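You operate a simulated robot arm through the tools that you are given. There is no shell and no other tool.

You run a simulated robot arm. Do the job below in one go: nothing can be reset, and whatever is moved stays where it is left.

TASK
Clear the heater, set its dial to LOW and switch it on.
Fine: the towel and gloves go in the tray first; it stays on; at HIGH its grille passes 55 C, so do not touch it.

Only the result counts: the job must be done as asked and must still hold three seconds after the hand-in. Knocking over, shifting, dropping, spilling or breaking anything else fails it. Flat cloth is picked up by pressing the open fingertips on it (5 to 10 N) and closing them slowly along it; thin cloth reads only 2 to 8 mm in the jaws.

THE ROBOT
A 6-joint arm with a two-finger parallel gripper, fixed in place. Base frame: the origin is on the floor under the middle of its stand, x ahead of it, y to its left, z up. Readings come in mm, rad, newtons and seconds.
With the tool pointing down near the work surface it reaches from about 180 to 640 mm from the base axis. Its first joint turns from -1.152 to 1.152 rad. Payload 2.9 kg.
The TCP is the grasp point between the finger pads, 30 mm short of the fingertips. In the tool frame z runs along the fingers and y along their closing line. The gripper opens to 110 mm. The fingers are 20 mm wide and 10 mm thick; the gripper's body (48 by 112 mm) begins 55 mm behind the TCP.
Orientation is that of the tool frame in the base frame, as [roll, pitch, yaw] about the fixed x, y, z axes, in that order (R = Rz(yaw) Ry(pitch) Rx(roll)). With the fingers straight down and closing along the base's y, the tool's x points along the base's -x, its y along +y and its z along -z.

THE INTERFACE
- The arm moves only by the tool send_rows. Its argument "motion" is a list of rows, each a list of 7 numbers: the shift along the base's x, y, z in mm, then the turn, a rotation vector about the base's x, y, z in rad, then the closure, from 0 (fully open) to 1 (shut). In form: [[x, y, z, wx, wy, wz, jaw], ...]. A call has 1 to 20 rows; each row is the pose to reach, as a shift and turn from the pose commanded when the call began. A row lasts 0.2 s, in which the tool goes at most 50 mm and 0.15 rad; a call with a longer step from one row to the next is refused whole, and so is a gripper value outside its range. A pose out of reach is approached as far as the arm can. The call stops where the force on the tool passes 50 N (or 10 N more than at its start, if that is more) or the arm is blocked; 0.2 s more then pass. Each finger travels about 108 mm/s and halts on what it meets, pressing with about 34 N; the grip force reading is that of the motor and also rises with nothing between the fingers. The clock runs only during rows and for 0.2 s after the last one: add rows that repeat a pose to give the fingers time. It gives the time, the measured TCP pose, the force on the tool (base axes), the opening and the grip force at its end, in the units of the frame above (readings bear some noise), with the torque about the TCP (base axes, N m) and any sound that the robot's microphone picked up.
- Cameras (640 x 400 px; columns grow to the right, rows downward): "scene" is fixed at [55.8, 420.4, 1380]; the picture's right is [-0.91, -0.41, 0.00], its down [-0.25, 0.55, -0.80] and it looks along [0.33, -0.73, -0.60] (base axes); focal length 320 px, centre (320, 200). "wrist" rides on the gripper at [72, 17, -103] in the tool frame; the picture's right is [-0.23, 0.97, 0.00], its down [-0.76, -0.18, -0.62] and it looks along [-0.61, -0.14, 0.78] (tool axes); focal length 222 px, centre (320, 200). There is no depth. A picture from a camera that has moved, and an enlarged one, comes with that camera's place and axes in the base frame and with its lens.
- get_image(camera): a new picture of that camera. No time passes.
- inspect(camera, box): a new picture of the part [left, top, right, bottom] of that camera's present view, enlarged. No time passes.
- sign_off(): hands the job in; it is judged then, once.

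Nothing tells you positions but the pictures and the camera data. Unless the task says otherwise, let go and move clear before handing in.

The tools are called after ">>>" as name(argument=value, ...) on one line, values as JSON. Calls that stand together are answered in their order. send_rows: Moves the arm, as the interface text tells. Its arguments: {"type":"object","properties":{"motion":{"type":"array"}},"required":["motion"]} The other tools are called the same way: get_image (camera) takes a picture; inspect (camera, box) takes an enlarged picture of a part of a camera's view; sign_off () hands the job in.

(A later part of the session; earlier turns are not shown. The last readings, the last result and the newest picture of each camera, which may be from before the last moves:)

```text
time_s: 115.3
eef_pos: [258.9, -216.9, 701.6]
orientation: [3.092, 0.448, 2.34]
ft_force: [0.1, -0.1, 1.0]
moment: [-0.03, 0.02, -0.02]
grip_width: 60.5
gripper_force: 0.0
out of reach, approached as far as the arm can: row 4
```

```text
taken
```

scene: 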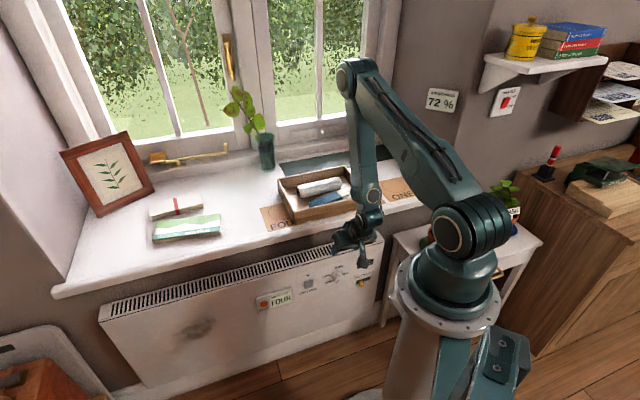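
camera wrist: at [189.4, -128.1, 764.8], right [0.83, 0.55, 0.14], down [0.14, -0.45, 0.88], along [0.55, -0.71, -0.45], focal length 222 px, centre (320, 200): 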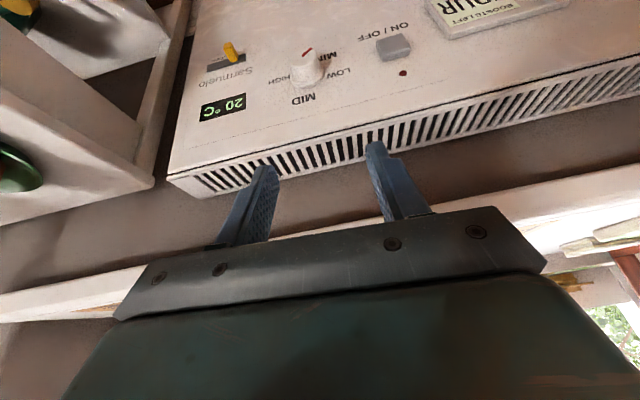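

The last turn step was just too large, so nothing moved. I'll send it again with finer steps.

>>> send_rows(motion=[[7, 8, -18, -0.084, 0.084, 0, 0.45], [14, 15, -36, -0.168, 0.168, 0, 0.45], [21, 23, -54, -0.252, 0.252, 0, 0.45], [28, 31, -72, -0.336, 0.336, 0, 0.45], [35, 39, -90, -0.42, 0.42, 0, 0.45], [41, 46, -106, -0.504, 0.504, 0, 0.45], [47.4, 53, -122, -0.587, 0.587, 0, 0.45], [47.4, 53, -122, -0.587, 0.587, 0, 0.45]])

>>> get_image(camera="wrist")

>>> get_image(camera="scene")

```text
time_s: 117.1
eef_pos: [306.1, -163.7, 580.8]
orientation: [-2.306, 0.308, 2.688]
ft_force: [-0.2, 0.6, -0.8]
moment: [0.0, -0.01, -0.01]
grip_width: 60.5
gripper_force: 0.1
```

```text
taken
camera wrist: at [265.9, -45.9, 612.4], right [0.68, 0.4, -0.62], down [0.65, 0.07, 0.75], along [0.34, -0.92, -0.21], focal length 222 px, centre (320, 200)
```

wrist: 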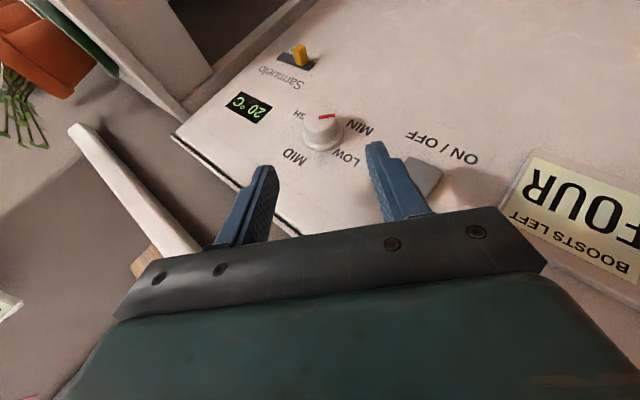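

```text
taken
```

scene: 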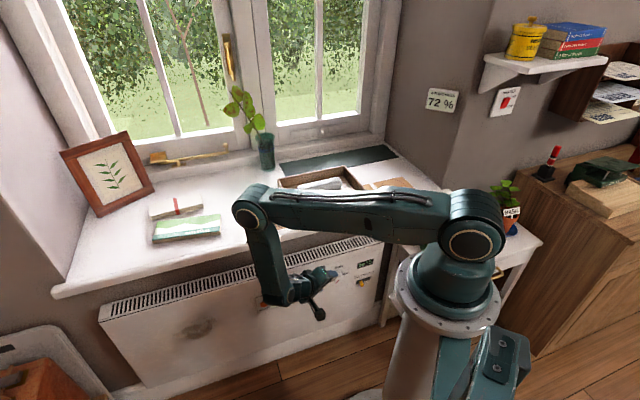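

The -45° pose is reachable with a good view. I'll move to just in front of the knob and test the whole swing to +15° without gripping, keeping the tips 8 mm clear of the knob face.

>>> send_rows(motion=[[-5, -8, -10, 0, 0, 0, 0.45], [-11, -17, -20, 0, 0, 0, 0.45], [-17, -26, -31, 0, 0, 0, 0.45], [-23, -35, -42, 0, 0, 0, 0.45], [-28, -43, -52, 0, 0, 0, 0.45], [-33, -51.1, -60.6, 0, 0, 0, 0.45], [-33, -51.1, -60.6, 0, 0, 0, 0.45]])

>>> inspect(camera="wrist", box=[190, 50, 450, 230])

>>> get_image(camera="scene")

```text
time_s: 118.7
eef_pos: [273.0, -214.4, 519.8]
orientation: [-2.308, 0.309, 2.689]
ft_force: [-0.3, -0.3, 0.2]
moment: [0.02, 0.02, 0.01]
grip_width: 60.5
gripper_force: 0.0
```

```text
2.22 times, centred on (320, 140) of wrist
camera zoom: at [233.2, -96.4, 551.5], right [0.68, 0.4, -0.62], down [0.65, 0.06, 0.76], along [0.34, -0.92, -0.22], focal length 494 px, centre (320, 333)
```

zoom: 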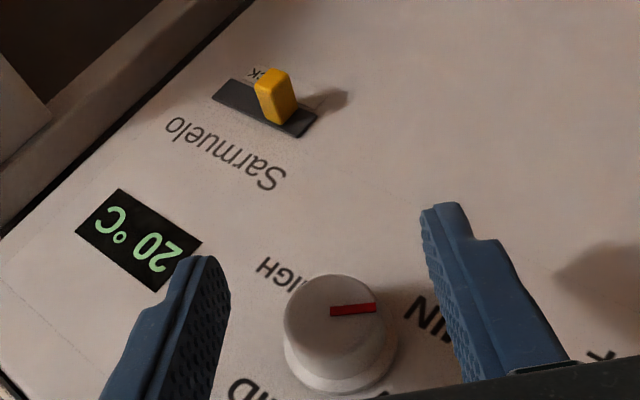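

```text
taken
```

scene: 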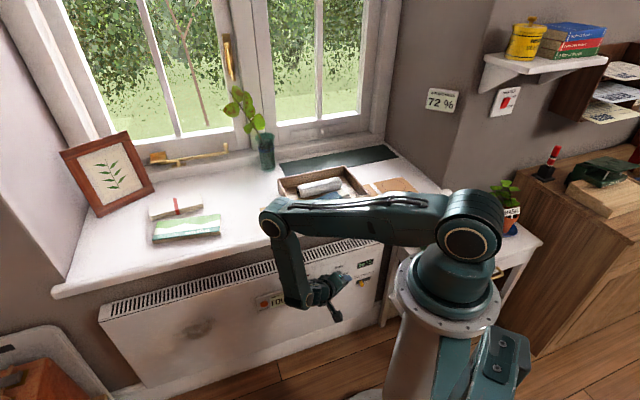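

The knob is squarely between the fingers. Now I test the swing without gripping.

>>> send_rows(motion=[[-1, -1, 1.2, 0.0926, -0.0926, 0, 0.45], [-2.1, -2.1, 2.3, 0.1851, -0.1851, 0, 0.45], [-3.3, -3.3, 3.1, 0.2777, -0.2777, 0, 0.45], [-4.6, -4.6, 3.7, 0.3702, -0.3702, 0, 0.45], [-5.9, -5.9, 4.1, 0.4628, -0.4628, 0, 0.45], [-7.2, -7.2, 4.2, 0.5554, -0.5554, 0, 0.45], [-8.6, -8.6, 4.1, 0.6479, -0.6479, 0, 0.45], [-9.8, -9.8, 3.7, 0.7405, -0.7405, 0, 0.45], [-9.8, -9.8, 3.7, 0.7405, -0.7405, 0, 0.45]])

>>> inspect(camera="wrist", box=[190, 50, 450, 230])

>>> get_image(camera="scene")

```text
time_s: 120.7
eef_pos: [262.8, -224.9, 523.5]
orientation: [2.85, 0.438, 2.236]
ft_force: [0.5, 0.7, 0.2]
moment: [-0.01, -0.03, 0.03]
grip_width: 60.3
gripper_force: 0.0
```

```text
2.22 times, centred on (320, 140) of wrist
camera zoom: at [183.4, -145.9, 586.7], right [0.79, 0.51, 0.35], down [0.01, -0.58, 0.82], along [0.62, -0.64, -0.46], focal length 494 px, centre (320, 333)
```

zoom: 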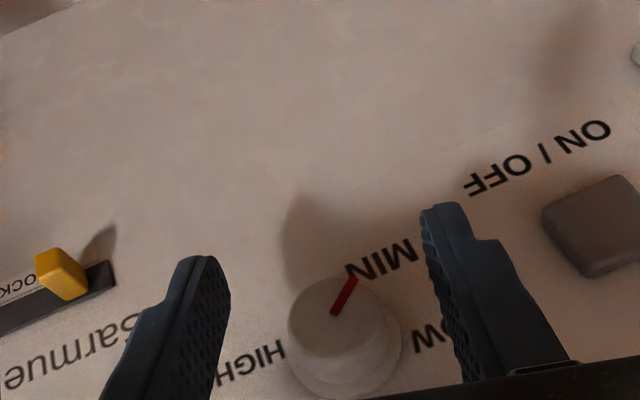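

```text
taken
```

scene: 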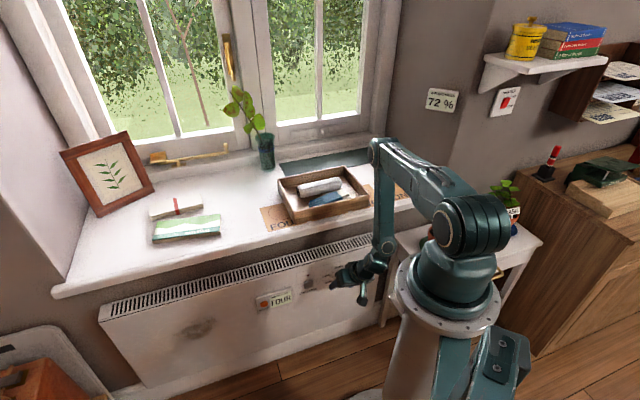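

The whole swing is reachable. I'll swing back to -45°, ready to advance onto the knob.

>>> send_rows(motion=[[1.2, 1.2, 0.4, -0.0926, 0.0926, 0, 0.45], [2.6, 2.6, 0.5, -0.1851, 0.1851, 0, 0.45], [3.9, 3.9, 0.4, -0.2777, 0.2777, 0, 0.45], [5.2, 5.2, 0, -0.3702, 0.3702, 0, 0.45], [6.5, 6.5, -0.6, -0.4628, 0.4628, 0, 0.45], [7.7, 7.7, -1.4, -0.5554, 0.5554, 0, 0.45], [8.8, 8.8, -2.5, -0.6479, 0.6479, 0, 0.45], [9.8, 9.8, -3.7, -0.7405, 0.7405, 0, 0.45], [9.8, 9.8, -3.7, -0.7405, 0.7405, 0, 0.45]])

>>> inspect(camera="wrist", box=[190, 50, 450, 230])

```text
time_s: 122.7
eef_pos: [272.5, -215.8, 519.8]
orientation: [-2.305, 0.309, 2.688]
ft_force: [-0.6, -0.9, 0.1]
moment: [0.02, 0.02, -0.01]
grip_width: 60.6
gripper_force: 0.0
```

```text
2.22 times, centred on (320, 140) of wrist
camera zoom: at [232.7, -97.1, 551.9], right [0.68, 0.4, -0.62], down [0.65, 0.07, 0.75], along [0.34, -0.92, -0.21], focal length 494 px, centre (320, 333)
```

zoom: 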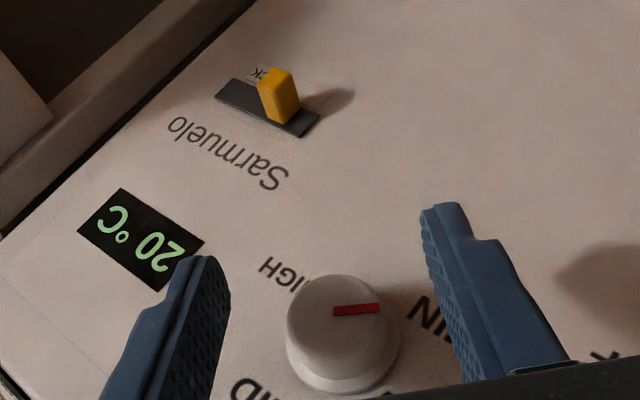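

The knob is centred between the fingers to within a millimetre. I'll advance 28 mm onto it.

>>> send_rows(motion=[[5, -5, 0, 0, 0, 0, 0.45], [10, -10, 0, 0, 0, 0, 0.45], [15, -15, 0, 0, 0, 0, 0.45], [19.4, -19.4, 0, 0, 0, 0, 0.45], [19.4, -19.4, 0, 0, 0, 0, 0.45]])

>>> inspect(camera="wrist", box=[190, 50, 450, 230])

>>> inspect(camera="scene", box=[280, 230, 420, 340])

```text
time_s: 123.9
eef_pos: [292.0, -234.3, 519.4]
orientation: [-2.306, 0.309, 2.689]
ft_force: [0.2, -0.2, -1.3]
moment: [-0.01, -0.03, 0.01]
grip_width: 60.5
gripper_force: 0.0
```

```text
2.22 times, centred on (320, 140) of wrist
camera zoom: at [252.7, -116.5, 551.7], right [0.68, 0.4, -0.62], down [0.65, 0.06, 0.76], along [0.34, -0.92, -0.22], focal length 494 px, centre (320, 333)
```

zoom: 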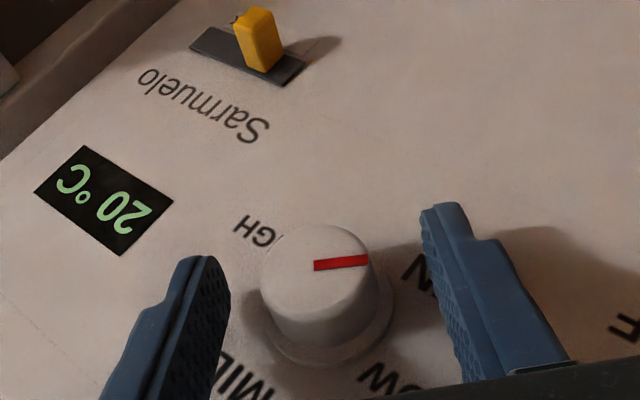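

```text
3.64 times, centred on (350, 285) of scene
camera zoom: at [55.8, 420.4, 1380.0], right [-0.91, -0.41, 0.0], down [-0.25, 0.55, -0.8], along [0.33, -0.73, -0.6], focal length 1166 px, centre (211, -109)
```

zoom: 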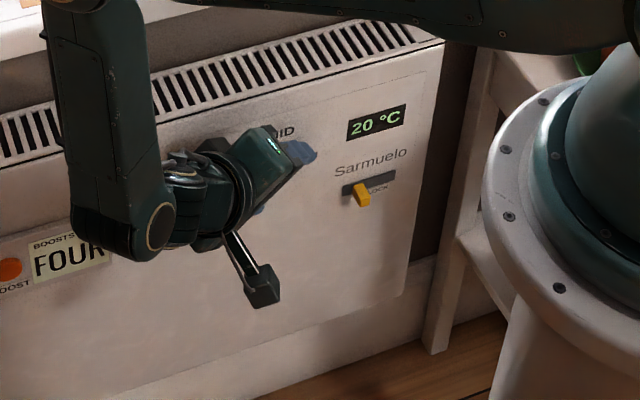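

The knob sits between the pads without contact. I'll close on it.

>>> send_rows(motion=[[0, 0, 0, 0, 0, 0, 0.52], [0, 0, 0, 0, 0, 0, 0.58], [0, 0, 0, 0, 0, 0, 0.63], [0, 0, 0, 0, 0, 0, 0.67], [0, 0, 0, 0, 0, 0, 0.71], [0, 0, 0, 0, 0, 0, 0.74], [0, 0, 0, 0, 0, 0, 0.76], [0, 0, 0, 0, 0, 0, 0.76]])

>>> inspect(camera="wrist", box=[190, 50, 450, 230])

```text
time_s: 125.7
eef_pos: [291.5, -235.1, 520.2]
orientation: [-2.302, 0.307, 2.688]
ft_force: [-10.4, -6.5, 13.9]
moment: [-0.33, 0.02, -0.37]
grip_width: 33.1
gripper_force: 45.2
```

```text
2.22 times, centred on (320, 140) of wrist
camera zoom: at [251.8, -116.9, 552.0], right [0.68, 0.39, -0.62], down [0.65, 0.06, 0.75], along [0.34, -0.92, -0.21], focal length 494 px, centre (320, 333)
```

zoom: 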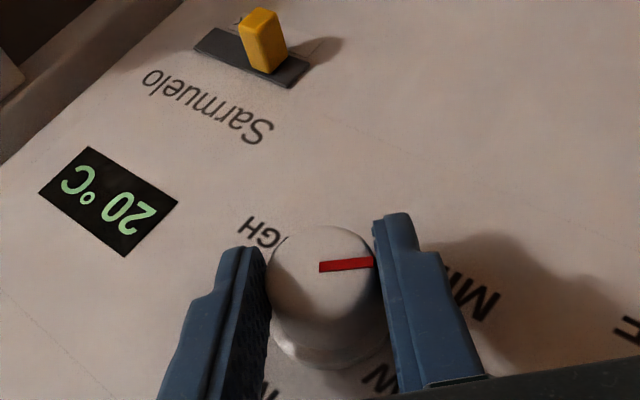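

The knob is gripped at 33 mm, with a side load that shows I'm about 1 mm off axis. I'll centre it and then turn the first 30° clockwise about the dial axis.

>>> send_rows(motion=[[-0.3, -0.3, 0.4, 0, 0, 0, 0.76], [-0.6, -0.6, 0.8, 0, 0, 0, 0.76]])

```text
time_s: 126.3
eef_pos: [290.8, -234.7, 520.5]
orientation: [-2.307, 0.307, 2.688]
ft_force: [-8.5, -3.3, 9.9]
moment: [-0.06, 0.19, -1.1]
grip_width: 33.0
gripper_force: 45.1
```

>>> send_rows(motion=[[-0.3, -0.3, 0.4, 0, 0, 0, 0.76], [-0.5, -0.5, 0.7, 0, 0, 0, 0.76]])

```text
time_s: 126.9
eef_pos: [291.9, -234.8, 521.2]
orientation: [-2.311, 0.31, 2.691]
ft_force: [-3.8, -17.0, -16.9]
moment: [0.0, -0.02, -0.45]
grip_width: 33.0
gripper_force: 45.0
```

The side load is balanced now. I start turning in small steps about the dial axis.

>>> send_rows(motion=[[-0.46, -0.46, 0.6, 0.0463, -0.0463, 0, 0.76], [-0.94, -0.94, 1.17, 0.0926, -0.0926, 0, 0.76], [-1.45, -1.45, 1.68, 0.1388, -0.1388, 0, 0.76], [-1.98, -1.98, 2.15, 0.1851, -0.1851, 0, 0.76]])

>>> inspect(camera="wrist", box=[190, 50, 450, 230])

```text
time_s: 127.9
eef_pos: [289.9, -236.7, 521.9]
orientation: [-2.575, 0.383, 2.597]
ft_force: [2.8, -14.4, -29.4]
moment: [0.28, 0.13, -0.3]
grip_width: 32.7
gripper_force: 45.0
```

```text
2.22 times, centred on (320, 140) of wrist
camera zoom: at [241.8, -126.4, 567.9], right [0.77, 0.49, -0.4], down [0.5, -0.09, 0.86], along [0.39, -0.87, -0.31], focal length 494 px, centre (320, 333)
```

zoom: 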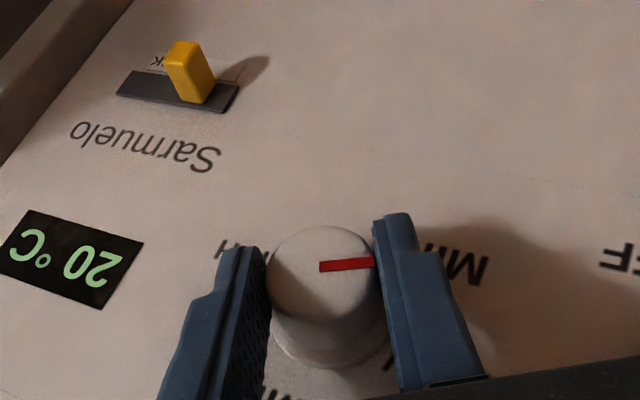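

The knob turns with the hand: the mark has left MIN. The arc is a little high (29 N downward pull), so I'll correct by 1.5 mm and continue.

>>> send_rows(motion=[[-0.2, -0.2, -0.8, 0, 0, 0, 0.76], [-0.3, -0.4, -1.5, 0, 0, 0, 0.76]])

```text
time_s: 128.5
eef_pos: [288.6, -238.1, 523.3]
orientation: [-2.572, 0.385, 2.599]
ft_force: [0.5, 15.0, 12.2]
moment: [0.45, 0.36, -0.75]
grip_width: 32.7
gripper_force: 44.9
```

>>> send_rows(motion=[[-0.27, -0.27, 0.8, 0.0463, -0.0463, 0, 0.76], [-0.84, -0.84, 1.1, 0.0926, -0.0926, 0, 0.76], [-1.42, -1.42, 1.4, 0.1388, -0.1388, 0, 0.76], [-2.0, -2.0, 1.6, 0.1851, -0.1851, 0, 0.76]])

>>> inspect(camera="wrist", box=[190, 50, 450, 230])

```text
time_s: 129.5
eef_pos: [286.3, -239.7, 525.0]
orientation: [-2.855, 0.434, 2.485]
ft_force: [-3.2, 23.2, 34.9]
moment: [0.05, -0.06, 0.02]
grip_width: 33.0
gripper_force: 44.8
```

```text
2.22 times, centred on (320, 140) of wrist
camera zoom: at [230.0, -138.3, 579.2], right [0.82, 0.54, -0.15], down [0.34, -0.25, 0.91], along [0.46, -0.8, -0.39], focal length 494 px, centre (320, 333)
```

zoom: 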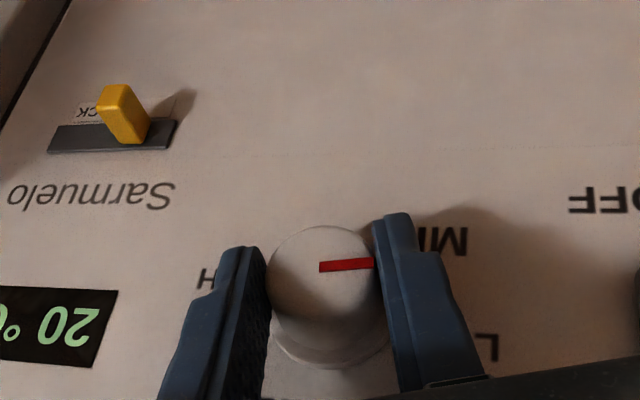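

30° done and the knob is following well. I'll relieve the 35 N upward load and continue.

>>> send_rows(motion=[[0, 0.4, 0.6, 0, 0, 0, 0.76], [0, 0.7, 1.1, 0, 0, 0, 0.76]])

```text
time_s: 130.1
eef_pos: [287.2, -239.1, 525.6]
orientation: [-2.855, 0.432, 2.486]
ft_force: [1.3, 0.9, -0.2]
moment: [0.12, 0.13, 0.31]
grip_width: 33.0
gripper_force: 45.3
```

>>> send_rows(motion=[[-0.7, -0.7, 0.23, 0.0463, -0.0463, 0, 0.76], [-1.41, -1.41, 0.4, 0.0926, -0.0926, 0, 0.76], [-2.12, -2.12, 0.5, 0.1388, -0.1388, 0, 0.76], [-2.84, -2.84, 0.53, 0.1851, -0.1851, 0, 0.76]])

>>> inspect(camera="wrist", box=[190, 50, 450, 230])

```text
time_s: 131.1
eef_pos: [282.7, -243.5, 524.6]
orientation: [3.139, 0.449, 2.361]
ft_force: [2.4, -15.9, -33.4]
moment: [0.23, 0.5, -0.43]
grip_width: 33.1
gripper_force: 45.2
```

```text
2.22 times, centred on (320, 140) of wrist
camera zoom: at [216.8, -151.8, 586.3], right [0.83, 0.55, 0.1], down [0.17, -0.42, 0.89], along [0.53, -0.72, -0.44], focal length 494 px, centre (320, 333)
```

zoom: 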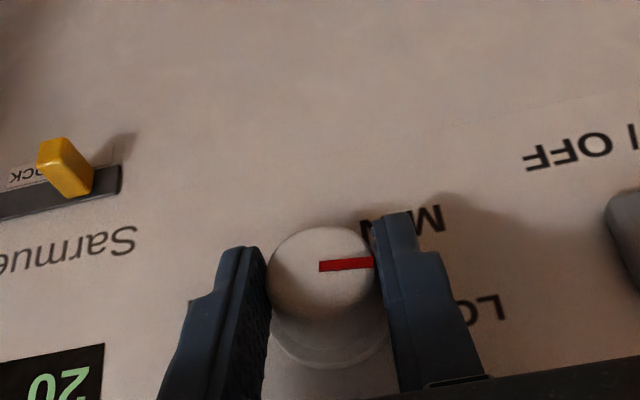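

45° turned. I'll relieve the load again, then do the last 15°.

>>> send_rows(motion=[[0, -0.3, -0.6, 0, 0, 0, 0.76], [0.05, -0.5, -1, 0, 0, 0, 0.76]])

```text
time_s: 131.7
eef_pos: [283.2, -241.7, 524.2]
orientation: [3.139, 0.451, 2.363]
ft_force: [-6.3, -9.9, 1.1]
moment: [0.74, 0.97, -0.41]
grip_width: 33.0
gripper_force: 44.8
```

>>> send_rows(motion=[[-0.86, -0.86, 0, 0.0463, -0.0463, 0, 0.76], [-1.64, -1.64, -0.1, 0.0926, -0.0926, 0, 0.76], [-2.42, -2.42, -0.3, 0.1388, -0.1388, 0, 0.76], [-3.1, -3.1, -0.5, 0.1851, -0.1851, 0, 0.76]])

>>> inspect(camera="wrist", box=[190, 50, 450, 230])

>>> inspect(camera="scene", box=[280, 230, 420, 340])

```text
time_s: 132.7
eef_pos: [281.5, -246.2, 523.6]
orientation: [2.847, 0.436, 2.235]
ft_force: [-13.7, 3.0, 35.4]
moment: [0.0, -0.03, -0.39]
grip_width: 33.0
gripper_force: 44.9
```

```text
2.22 times, centred on (320, 140) of wrist
camera zoom: at [202.2, -166.2, 587.5], right [0.79, 0.51, 0.35], down [0.01, -0.58, 0.82], along [0.62, -0.64, -0.46], focal length 494 px, centre (320, 333)
```

zoom: 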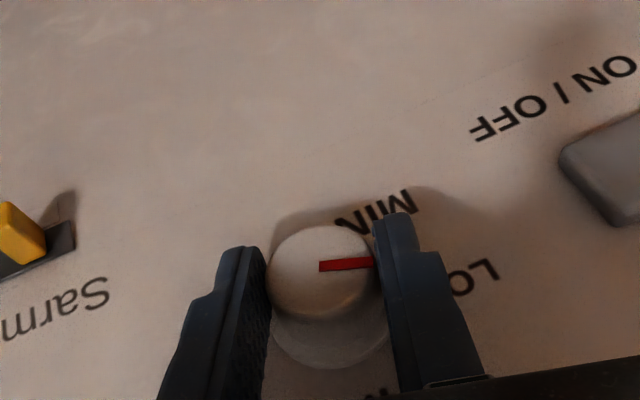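

```text
3.64 times, centred on (350, 285) of scene
camera zoom: at [55.3, 420.7, 1379.9], right [-0.91, -0.41, 0.0], down [-0.25, 0.55, -0.8], along [0.33, -0.73, -0.6], focal length 1166 px, centre (211, -109)
```

zoom: 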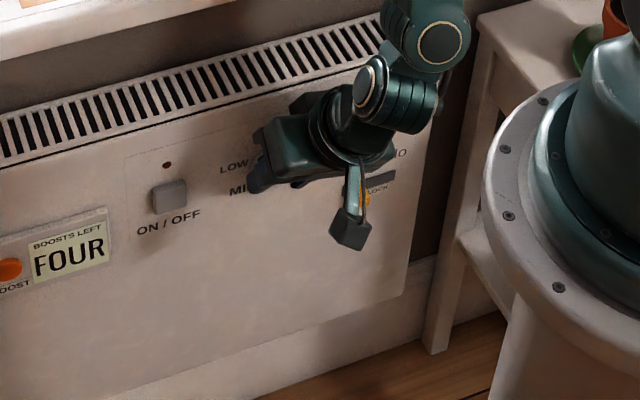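

The hand has turned 60° with no slip, so the mark should be at LOW. I'll relieve the load so the knob isn't disturbed, then open.

>>> send_rows(motion=[[-0.2, 0.1, 0.5, 0, 0, 0, 0.76], [-0.4, 0.2, 1, 0, 0, 0, 0.76], [-0.4, 0.2, 1, 0, 0, 0, 0.76]])

```text
time_s: 133.5
eef_pos: [281.1, -245.6, 524.1]
orientation: [2.848, 0.437, 2.238]
ft_force: [0.5, -2.0, 7.3]
moment: [-0.15, -0.17, -0.49]
grip_width: 32.7
gripper_force: 44.9
```

>>> send_rows(motion=[[0, 0, 0, 0, 0, 0, 0.68], [0, 0, 0, 0, 0, 0, 0.64], [0, 0, 0, 0, 0, 0, 0.58], [0, 0, 0, 0, 0, 0, 0.52], [0, 0, 0, 0, 0, 0, 0.46], [0, 0, 0, 0, 0, 0, 0.45], [-5, 5, 0, 0, 0, 0, 0.45], [-10, 10, 0, 0, 0, 0, 0.45], [-16, 16, 0, 0, 0, 0, 0.45], [-22, 22, 0, 0, 0, 0, 0.45], [-22, 22, 0, 0, 0, 0, 0.45]])

>>> inspect(camera="wrist", box=[190, 50, 450, 230])

>>> inspect(camera="scene", box=[280, 230, 420, 340])

```text
time_s: 135.9
eef_pos: [258.3, -221.7, 524.1]
orientation: [2.848, 0.434, 2.238]
ft_force: [0.0, -0.8, -0.5]
moment: [0.03, 0.0, 0.01]
grip_width: 60.6
gripper_force: 0.1
```

```text
2.22 times, centred on (320, 140) of wrist
camera zoom: at [179.4, -143.1, 587.7], right [0.79, 0.51, 0.35], down [0.01, -0.58, 0.82], along [0.62, -0.64, -0.46], focal length 494 px, centre (320, 333)
```

zoom: 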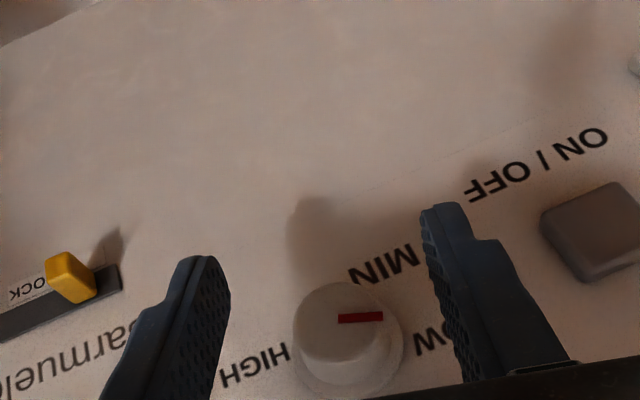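

```text
3.64 times, centred on (350, 285) of scene
camera zoom: at [55.8, 420.4, 1380.0], right [-0.91, -0.41, 0.0], down [-0.25, 0.55, -0.8], along [0.33, -0.73, -0.6], focal length 1166 px, centre (211, -109)
```

zoom: 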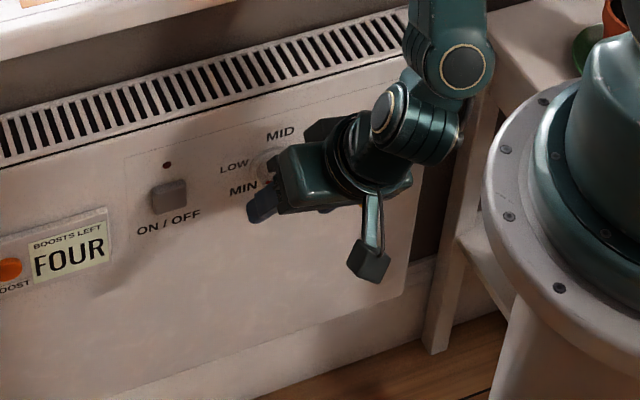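

The knob is released and the mark has moved off MIN towards LOW. I'll pull back for a clearer view to compare the mark with the labels.

>>> send_rows(motion=[[-2, 2, 15, -0.0926, 0.0926, 0, 0.3], [-4, 4, 35, -0.185, 0.185, 0, 0.2], [-4, 4, 60, -0.185, 0.185, 0, 0.1], [-4, 4, 80, -0.185, 0.185, 0, 0.1], [-4, 4, 80, -0.185, 0.185, 0, 0.1]])

>>> get_image(camera="wrist")

>>> inspect(camera="wrist", box=[230, 20, 430, 160])

>>> inspect(camera="scene", box=[280, 230, 420, 340])

```text
time_s: 137.1
eef_pos: [253.5, -218.2, 604.6]
orientation: [3.139, 0.451, 2.362]
ft_force: [0.3, 0.6, -0.3]
moment: [0.01, 0.0, 0.02]
grip_width: 99.1
gripper_force: 0.2
```

```text
taken
camera wrist: at [187.3, -127.7, 666.0], right [0.83, 0.55, 0.1], down [0.17, -0.42, 0.89], along [0.53, -0.72, -0.44], focal length 222 px, centre (320, 200)
```

wrist: 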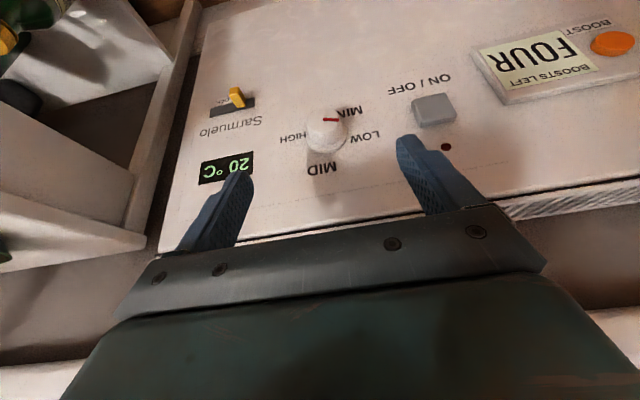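

```text
2.86 times, centred on (330, 90) of wrist
camera zoom: at [187.3, -127.7, 666.0], right [0.83, 0.55, 0.1], down [0.17, -0.42, 0.89], along [0.53, -0.72, -0.44], focal length 635 px, centre (291, 514)
```

zoom: 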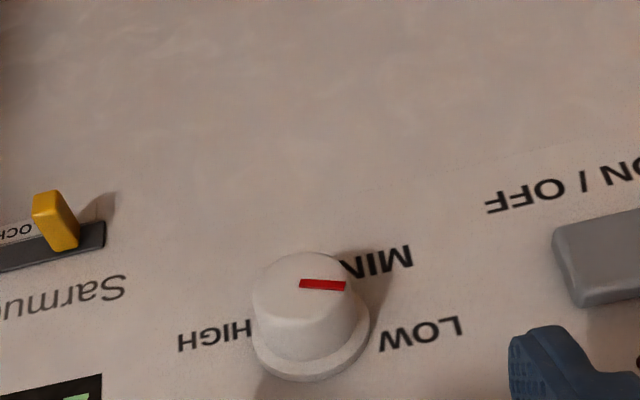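

```text
3.64 times, centred on (350, 285) of scene
camera zoom: at [55.8, 420.4, 1380.0], right [-0.91, -0.41, 0.0], down [-0.25, 0.55, -0.8], along [0.33, -0.73, -0.6], focal length 1166 px, centre (211, -109)
```

zoom: 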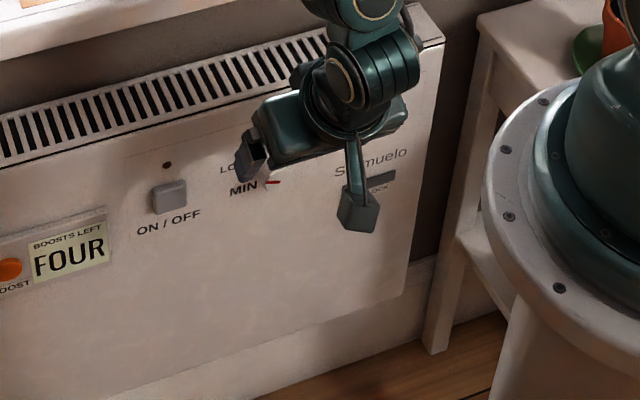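

The mark looks near LOW but perhaps a few degrees past it. I'll go to the same front-on view as before to measure it properly.

>>> send_rows(motion=[[-2, 3, 0, -0.085, -0.085, 0, 0.2], [-4, 6, 0, -0.17, -0.17, 0, 0.2], [-6, 9, 0, -0.255, -0.255, 0, 0.2], [-8, 12, -5, -0.34, -0.34, 0, 0.2], [-10.9, 16.6, -14, -0.4243, -0.4243, 0, 0.2], [-10.9, 16.6, -14, -0.4243, -0.4243, 0, 0.2]])

>>> inspect(camera="wrist", box=[240, 30, 400, 150])

>>> inspect(camera="wrist", box=[290, 50, 350, 120])

```text
time_s: 138.5
eef_pos: [244.0, -202.3, 589.9]
orientation: [-3.137, 1.051, 2.365]
ft_force: [-0.3, 0.2, 0.3]
moment: [0.0, 0.05, -0.05]
grip_width: 88.0
gripper_force: 0.0
out of reach, approached as far as the arm can: row 2, 3
```

```text
3.33 times, centred on (320, 90) of wrist
camera zoom: at [165.9, -101.6, 578.0], right [0.77, 0.61, 0.2], down [-0.24, -0.01, 0.97], along [0.6, -0.79, 0.14], focal length 740 px, centre (320, 567)
```

zoom: 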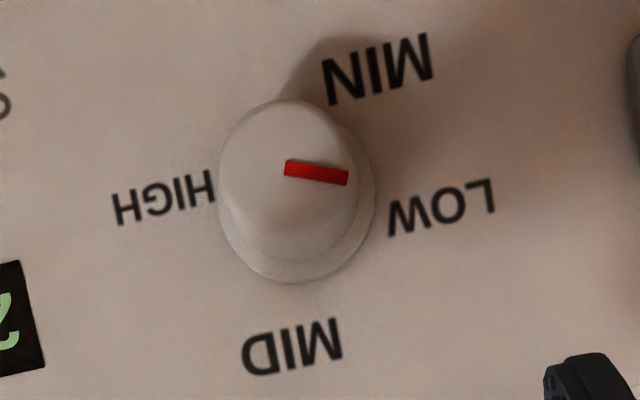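

```text
5.71 times, centred on (320, 85) of wrist
camera zoom: at [165.9, -101.6, 578.0], right [0.77, 0.61, 0.2], down [-0.24, -0.01, 0.97], along [0.6, -0.79, 0.14], focal length 1269 px, centre (320, 857)
```

zoom: 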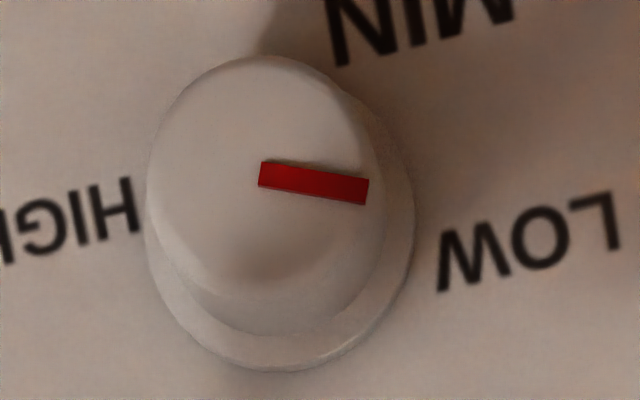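

The mark is about 5–7° past LOW. I'll make a small correction by gripping again and turning back about 6°. First I reduce the tilt and return to the grip approach.

>>> send_rows(motion=[[3, -3, 12, 0.07, 0.07, 0, 0.3], [6, -6, 25, 0.15, 0.15, 0, 0.4], [9, -9, 38, 0.23, 0.23, 0, 0.45], [12, -12, 48, 0.31, 0.31, 0, 0.45], [14, -14, 52, 0.38, 0.38, 0, 0.45], [14, -14, 52, 0.425, 0.425, 0, 0.45], [14, -14, 52, 0.425, 0.425, 0, 0.45]])

```text
time_s: 140.1
eef_pos: [256.3, -217.3, 643.7]
orientation: [3.141, 0.449, 2.362]
ft_force: [0.7, 0.7, 0.5]
moment: [0.0, 0.0, 0.0]
grip_width: 60.7
gripper_force: 0.0
out of reach, approached as far as the arm can: row 3, 4, 5
```

>>> send_rows(motion=[[1, -1, -20, 0.03, -0.03, 0, 0.45], [2, -2, -40, 0.06, -0.06, 0, 0.45], [4, -4, -60, 0.099, -0.099, 0, 0.45], [5, -5, -80, 0.099, -0.099, 0, 0.45], [6, -6, -100, 0.099, -0.099, 0, 0.45], [7.1, -7.1, -119.4, 0.099, -0.099, 0, 0.45], [7.1, -7.1, -119.4, 0.099, -0.099, 0, 0.45]])

>>> inspect(camera="wrist", box=[190, 50, 450, 230])

```text
time_s: 141.7
eef_pos: [264.1, -224.4, 522.3]
orientation: [2.985, 0.445, 2.294]
ft_force: [0.2, 0.6, 0.1]
moment: [0.0, -0.01, 0.01]
grip_width: 60.4
gripper_force: 0.1
```

```text
2.22 times, centred on (320, 140) of wrist
camera zoom: at [190.9, -140.3, 584.8], right [0.81, 0.53, 0.24], down [0.08, -0.51, 0.86], along [0.58, -0.68, -0.46], focal length 494 px, centre (320, 333)
```

zoom: 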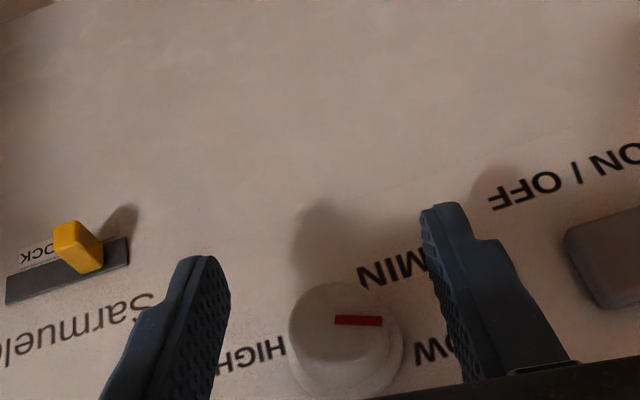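

Well aligned. I'll advance onto the knob again and close.

>>> send_rows(motion=[[5, -5, 0.5, 0, 0, 0, 0.45], [10, -10, 1, 0, 0, 0, 0.45], [15, -15, 1, 0, 0, 0, 0.45], [18.9, -18.9, 1, 0, 0, 0, 0.45], [18.9, -18.9, 1, 0, 0, 0, 0.52], [18.9, -18.9, 1, 0, 0, 0, 0.58], [18.9, -18.9, 1, 0, 0, 0, 0.63], [18.9, -18.9, 1, 0, 0, 0, 0.67], [18.9, -18.9, 1, 0, 0, 0, 0.7], [18.9, -18.9, 1, 0, 0, 0, 0.72], [18.9, -18.9, 1, 0, 0, 0, 0.74], [18.9, -18.9, 1, 0, 0, 0, 0.74]])

>>> inspect(camera="wrist", box=[190, 50, 450, 230])

```text
time_s: 144.3
eef_pos: [282.8, -243.3, 523.5]
orientation: [2.987, 0.446, 2.295]
ft_force: [-8.7, -8.1, -0.8]
moment: [-0.12, 0.11, -0.24]
grip_width: 34.6
gripper_force: 6.2
```

```text
2.22 times, centred on (320, 140) of wrist
camera zoom: at [209.8, -158.7, 586.6], right [0.81, 0.53, 0.23], down [0.08, -0.51, 0.86], along [0.58, -0.68, -0.46], focal length 494 px, centre (320, 333)
```

zoom: 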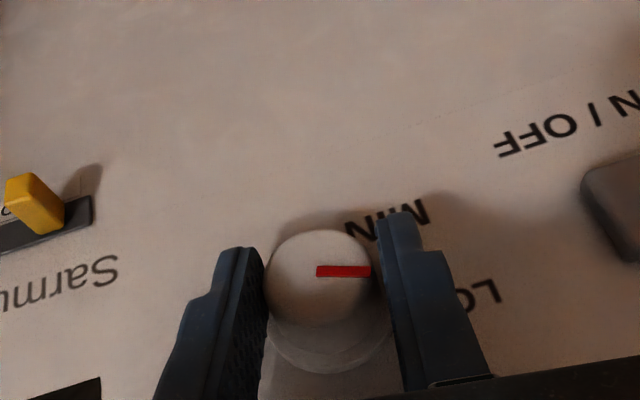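

>>> send_rows(motion=[[-0.3, -0.3, 0, 0, 0, 0, 0.74], [-0.6, -0.6, 0, 0, 0, 0, 0.74], [-0.6, -0.6, 0, 0, 0, 0, 0.75], [-0.6, -0.6, 0, 0, 0, 0, 0.76], [-0.6, -0.6, 0, 0, 0, 0, 0.76]])

>>> inspect(camera="wrist", box=[190, 50, 450, 230])

```text
time_s: 145.5
eef_pos: [282.0, -244.3, 524.1]
orientation: [2.985, 0.445, 2.295]
ft_force: [-10.3, -9.3, -2.8]
moment: [-0.06, 0.19, -0.11]
grip_width: 32.5
gripper_force: 45.0
```

```text
2.22 times, centred on (320, 140) of wrist
camera zoom: at [209.2, -159.3, 587.0], right [0.81, 0.53, 0.23], down [0.08, -0.51, 0.86], along [0.58, -0.68, -0.46], focal length 494 px, centre (320, 333)
```

zoom: 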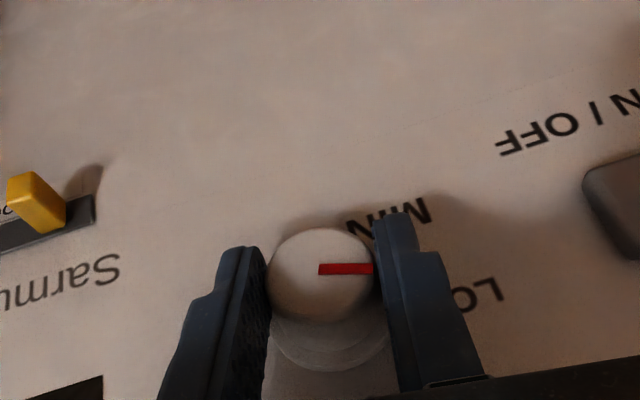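

Gripped. I turn back about 5.5°.

>>> send_rows(motion=[[0.2, 0.2, 0.1, -0.023, 0.023, 0, 0.76], [0.45, 0.45, 0.1, -0.046, 0.046, 0, 0.76], [0.7, 0.7, 0.15, -0.068, 0.068, 0, 0.76], [0.7, 0.7, 0.15, -0.068, 0.068, 0, 0.76]])

```text
time_s: 146.5
eef_pos: [282.5, -243.7, 524.3]
orientation: [3.094, 0.446, 2.342]
ft_force: [-8.2, -15.3, -23.6]
moment: [-0.4, -0.06, -0.48]
grip_width: 32.9
gripper_force: 44.8
```

I'll relieve the load before releasing so the knob stays put.

>>> send_rows(motion=[[-0.2, -0.2, -0.4, 0, 0, 0, 0.76], [-0.4, -0.4, -0.8, 0, 0, 0, 0.76], [-0.4, -0.4, -0.8, 0, 0, 0, 0.76]])

```text
time_s: 147.3
eef_pos: [282.9, -241.9, 523.5]
orientation: [3.089, 0.449, 2.342]
ft_force: [-8.7, -2.7, 15.4]
moment: [0.59, 0.69, 0.15]
grip_width: 33.0
gripper_force: 44.9
```

>>> send_rows(motion=[[0, 0, 0.4, 0, 0, 0, 0.76], [0, 0, 0.4, 0, 0, 0, 0.7], [0, 0, 0.4, 0, 0, 0, 0.66], [0, 0, 0.4, 0, 0, 0, 0.6], [0, 0, 0.4, 0, 0, 0, 0.53], [0, 0, 0.4, 0, 0, 0, 0.46], [0, 0, 0.4, 0, 0, 0, 0.45], [-6, 6, 0.4, 0, 0, 0, 0.45], [-13, 13, 0.4, 0, 0, 0, 0.45], [-20, 20, 0.4, 0, 0, 0, 0.45], [-26, 26, 10, -0.03, 0.03, 0, 0.45], [-26, 26, 30, -0.03, 0.03, 0, 0.4], [-26, 26, 55, -0.03, 0.03, 0, 0.3], [-26, 26, 80, -0.03, 0.03, 0, 0.2], [-26, 26, 80, -0.03, 0.03, 0, 0.2]])

>>> inspect(camera="wrist", box=[230, 20, 430, 160])

>>> inspect(camera="scene", box=[280, 230, 420, 340])

```text
time_s: 150.5
eef_pos: [258.1, -217.5, 602.0]
orientation: [3.139, 0.449, 2.361]
ft_force: [1.0, 1.0, 0.4]
moment: [0.01, 0.01, 0.0]
grip_width: 88.2
gripper_force: 0.0
```

```text
2.86 times, centred on (330, 90) of wrist
camera zoom: at [190.7, -126.8, 663.6], right [0.83, 0.55, 0.1], down [0.17, -0.42, 0.89], along [0.53, -0.72, -0.44], focal length 635 px, centre (291, 514)
```

zoom: 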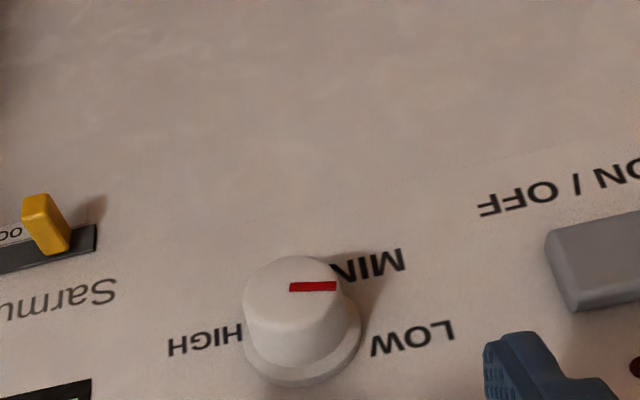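

```text
3.64 times, centred on (350, 285) of scene
camera zoom: at [55.8, 420.4, 1380.0], right [-0.91, -0.41, 0.0], down [-0.25, 0.55, -0.8], along [0.33, -0.73, -0.6], focal length 1166 px, centre (211, -109)
```

zoom: 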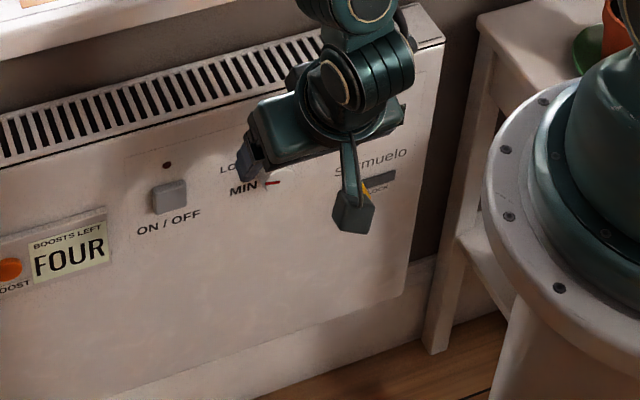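

The mark is now parallel to the LOW–HIGH line and points at LOW. Next is the ON/OFF button at about 130 along, z 511. I'll close the fingers and move in front of it.

>>> send_rows(motion=[[12, 12, 0, 0, 0, 0, 0.4], [28, 28, 0, 0, 0, 0, 0.6], [44, 44, 0, 0, 0, 0, 0.8], [60, 60, -10, 0, 0, 0, 1], [71.4, 71.4, -25, 0, 0, 0, 1], [71.4, 71.4, -45, 0, 0, 0, 1], [71.4, 71.4, -66, 0, 0, 0, 1], [71.4, 71.4, -66, 0, 0, 0, 1]])

>>> get_image(camera="wrist")

>>> inspect(camera="wrist", box=[200, 60, 440, 230])

>>> inspect(camera="scene", box=[260, 220, 400, 330])

```text
time_s: 152.3
eef_pos: [325.3, -145.9, 536.9]
orientation: [3.137, 0.447, 2.361]
ft_force: [0.3, -0.1, -1.1]
moment: [0.01, 0.01, -0.02]
grip_width: 0.0
gripper_force: 33.8
```

```text
taken
camera wrist: at [259.9, -55.5, 598.0], right [0.83, 0.55, 0.1], down [0.17, -0.42, 0.89], along [0.53, -0.72, -0.44], focal length 222 px, centre (320, 200)
```

wrist: 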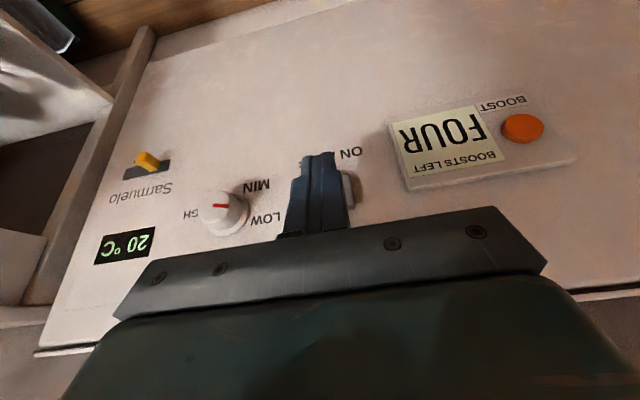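

```text
2.35 times, centred on (320, 145) of wrist
camera zoom: at [259.9, -55.5, 598.0], right [0.83, 0.55, 0.1], down [0.17, -0.42, 0.89], along [0.53, -0.72, -0.44], focal length 523 px, centre (320, 329)
```

zoom: 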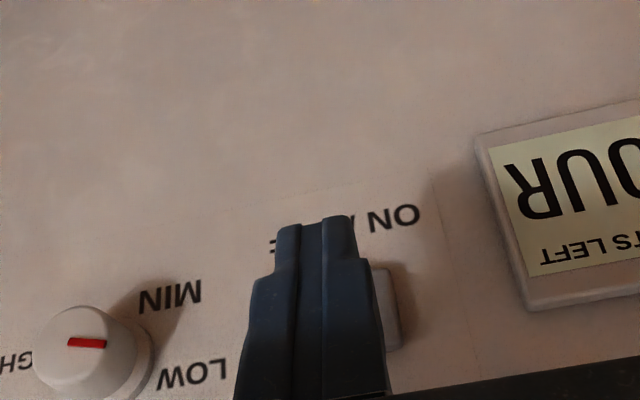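

```text
3.64 times, centred on (330, 275) of scene
camera zoom: at [55.8, 420.4, 1380.0], right [-0.91, -0.41, 0.0], down [-0.25, 0.55, -0.8], along [0.33, -0.73, -0.6], focal length 1166 px, centre (284, -73)
```

zoom: 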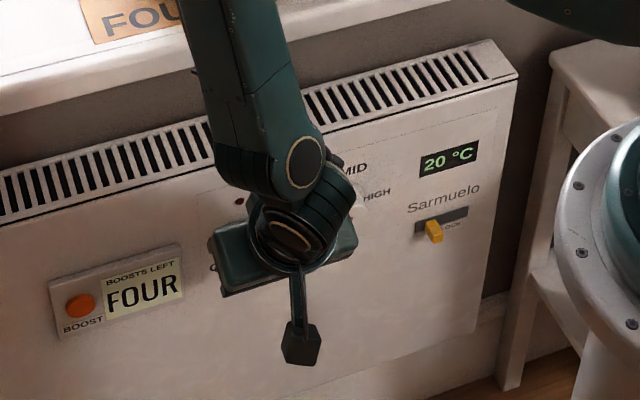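

The fingertips are in front of the button, about 4 mm off its centre. I'll centre and approach to just short of contact.

>>> send_rows(motion=[[2.8, 2.8, -2, 0, 0, 0, 1], [7, -1.4, -2, 0, 0, 0, 1], [12, -6.4, -2, 0, 0, 0, 1], [16, -10.4, -2, 0, 0, 0, 1], [20, -14.4, -2, 0, 0, 0, 1], [20, -14.4, -2, 0, 0, 0, 1]])

>>> inspect(camera="wrist", box=[200, 60, 440, 230])

```text
time_s: 153.7
eef_pos: [349.3, -159.2, 535.7]
orientation: [3.139, 0.448, 2.361]
ft_force: [-0.6, 0.6, 0.1]
moment: [0.0, 0.01, 0.01]
grip_width: 0.0
gripper_force: 34.3
```

```text
2.35 times, centred on (320, 145) of wrist
camera zoom: at [281.4, -69.3, 597.4], right [0.83, 0.55, 0.1], down [0.17, -0.42, 0.89], along [0.53, -0.72, -0.44], focal length 523 px, centre (320, 329)
```

zoom: 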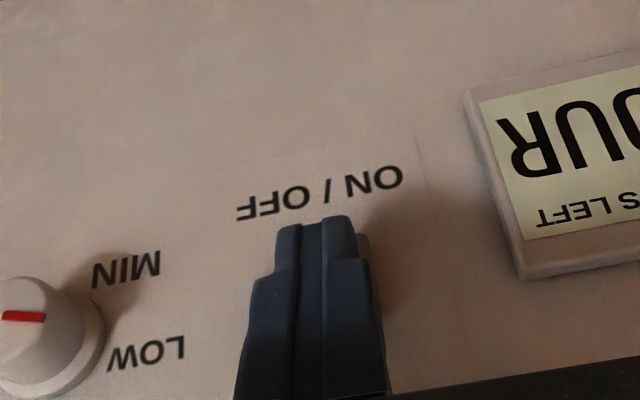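

>>> send_rows(motion=[[0.7, -0.7, 0, 0, 0, 0, 1], [1.4, -1.4, 0, 0, 0, 0, 1], [2.1, -2.1, 0, 0, 0, 0, 1], [2.8, -2.8, 0, 0, 0, 0, 1], [3.5, -3.5, 0, 0, 0, 0, 1], [4.2, -4.2, 0, 0, 0, 0, 1]])

```text
time_s: 155.1
eef_pos: [352.5, -165.0, 536.1]
orientation: [3.138, 0.449, 2.361]
ft_force: [0.2, -0.1, -0.1]
moment: [0.0, 0.0, 0.0]
grip_width: 0.0
gripper_force: 34.3
```

>>> send_rows(motion=[[0.7, -0.7, 0, 0, 0, 0, 1], [1.4, -1.4, 0, 0, 0, 0, 1], [2.1, -2.1, 0, 0, 0, 0, 1], [2.8, -2.8, 0, 0, 0, 0, 1]])

>>> inspect(camera="wrist", box=[200, 60, 440, 230])

```text
time_s: 156.1
eef_pos: [354.7, -168.1, 535.8]
orientation: [3.138, 0.449, 2.363]
ft_force: [-1.1, 0.2, -0.6]
moment: [0.04, -0.01, 0.03]
grip_width: 0.0
gripper_force: 34.1
```

```text
2.35 times, centred on (320, 145) of wrist
camera zoom: at [288.3, -76.1, 596.8], right [0.83, 0.55, 0.1], down [0.17, -0.42, 0.89], along [0.53, -0.72, -0.44], focal length 523 px, centre (320, 329)
```

zoom: 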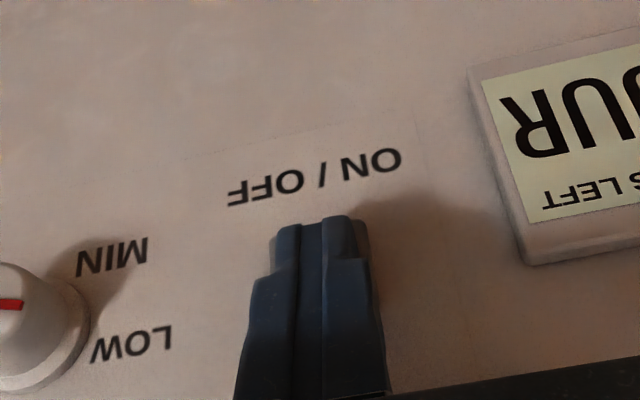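

>>> send_rows(motion=[[0.7, -0.7, 0, 0, 0, 0, 1], [1.4, -1.4, 0, 0, 0, 0, 1], [2.1, -2.1, 0, 0, 0, 0, 1]])

```text
time_s: 156.9
eef_pos: [357.7, -167.9, 534.7]
orientation: [3.139, 0.447, 2.36]
ft_force: [-1.6, 0.5, 1.0]
moment: [-0.01, 0.05, -0.01]
grip_width: 0.0
gripper_force: 34.1
heard: click
```

A click was heard, so the button went in. I'll back straight off and check the indicator.

>>> send_rows(motion=[[-3, 3, 0, 0, 0, 0, 1], [-8, 8, 0, 0, 0, 0, 1], [-15, 15, 0, 0, 0, 0, 1], [-24, 24, 0, 0, 0, 0, 1], [-28, 28, 20, 0, 0, 0, 1], [-28, 28, 45, 0, 0, 0, 1], [-28, 28, 70, 0, 0, 0, 1], [-28, 28, 70, 0, 0, 0, 1]])

>>> get_image(camera="wrist")

>>> get_image(camera="scene")

>>> inspect(camera="wrist", box=[200, 20, 440, 200])

```text
time_s: 158.7
eef_pos: [330.5, -140.1, 606.5]
orientation: [3.138, 0.449, 2.362]
ft_force: [1.3, -0.2, 0.2]
moment: [0.0, 0.01, -0.02]
grip_width: 0.0
gripper_force: 33.4
```

```text
taken
camera wrist: at [263.5, -49.2, 667.4], right [0.83, 0.55, 0.1], down [0.17, -0.42, 0.89], along [0.53, -0.72, -0.44], focal length 222 px, centre (320, 200)
```

wrist: 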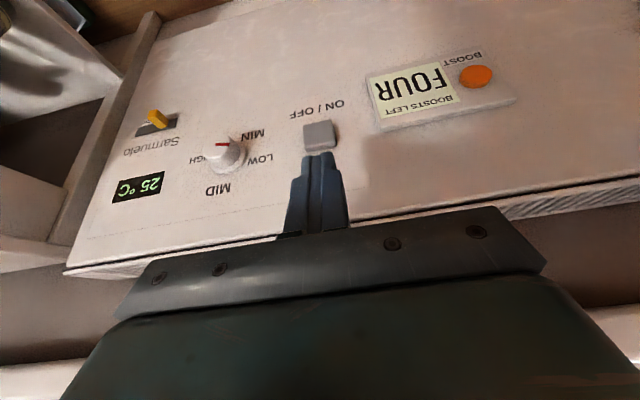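

```text
taken
```

scene: 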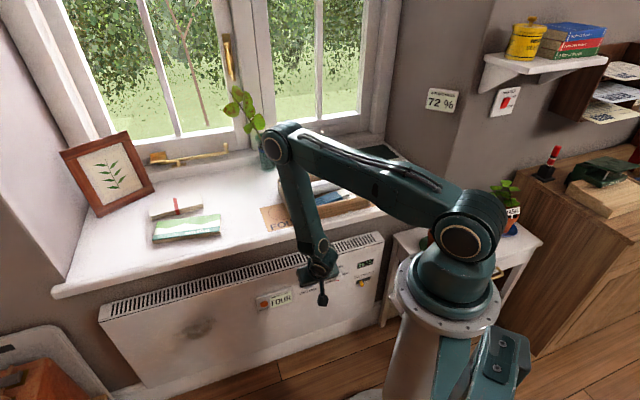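

```text
2.22 times, centred on (320, 110) of wrist
camera zoom: at [263.5, -49.2, 667.4], right [0.83, 0.55, 0.1], down [0.17, -0.42, 0.89], along [0.53, -0.72, -0.44], focal length 494 px, centre (320, 400)
```

zoom: 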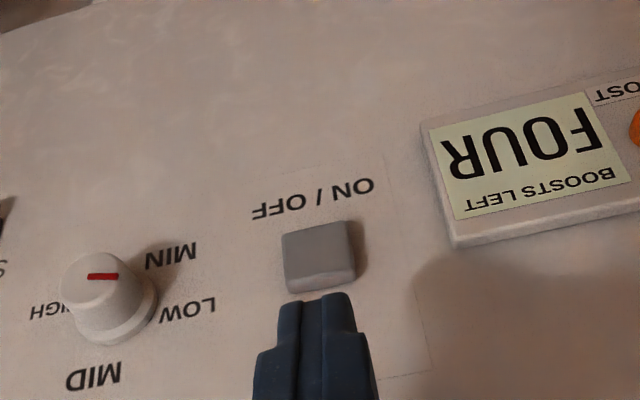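

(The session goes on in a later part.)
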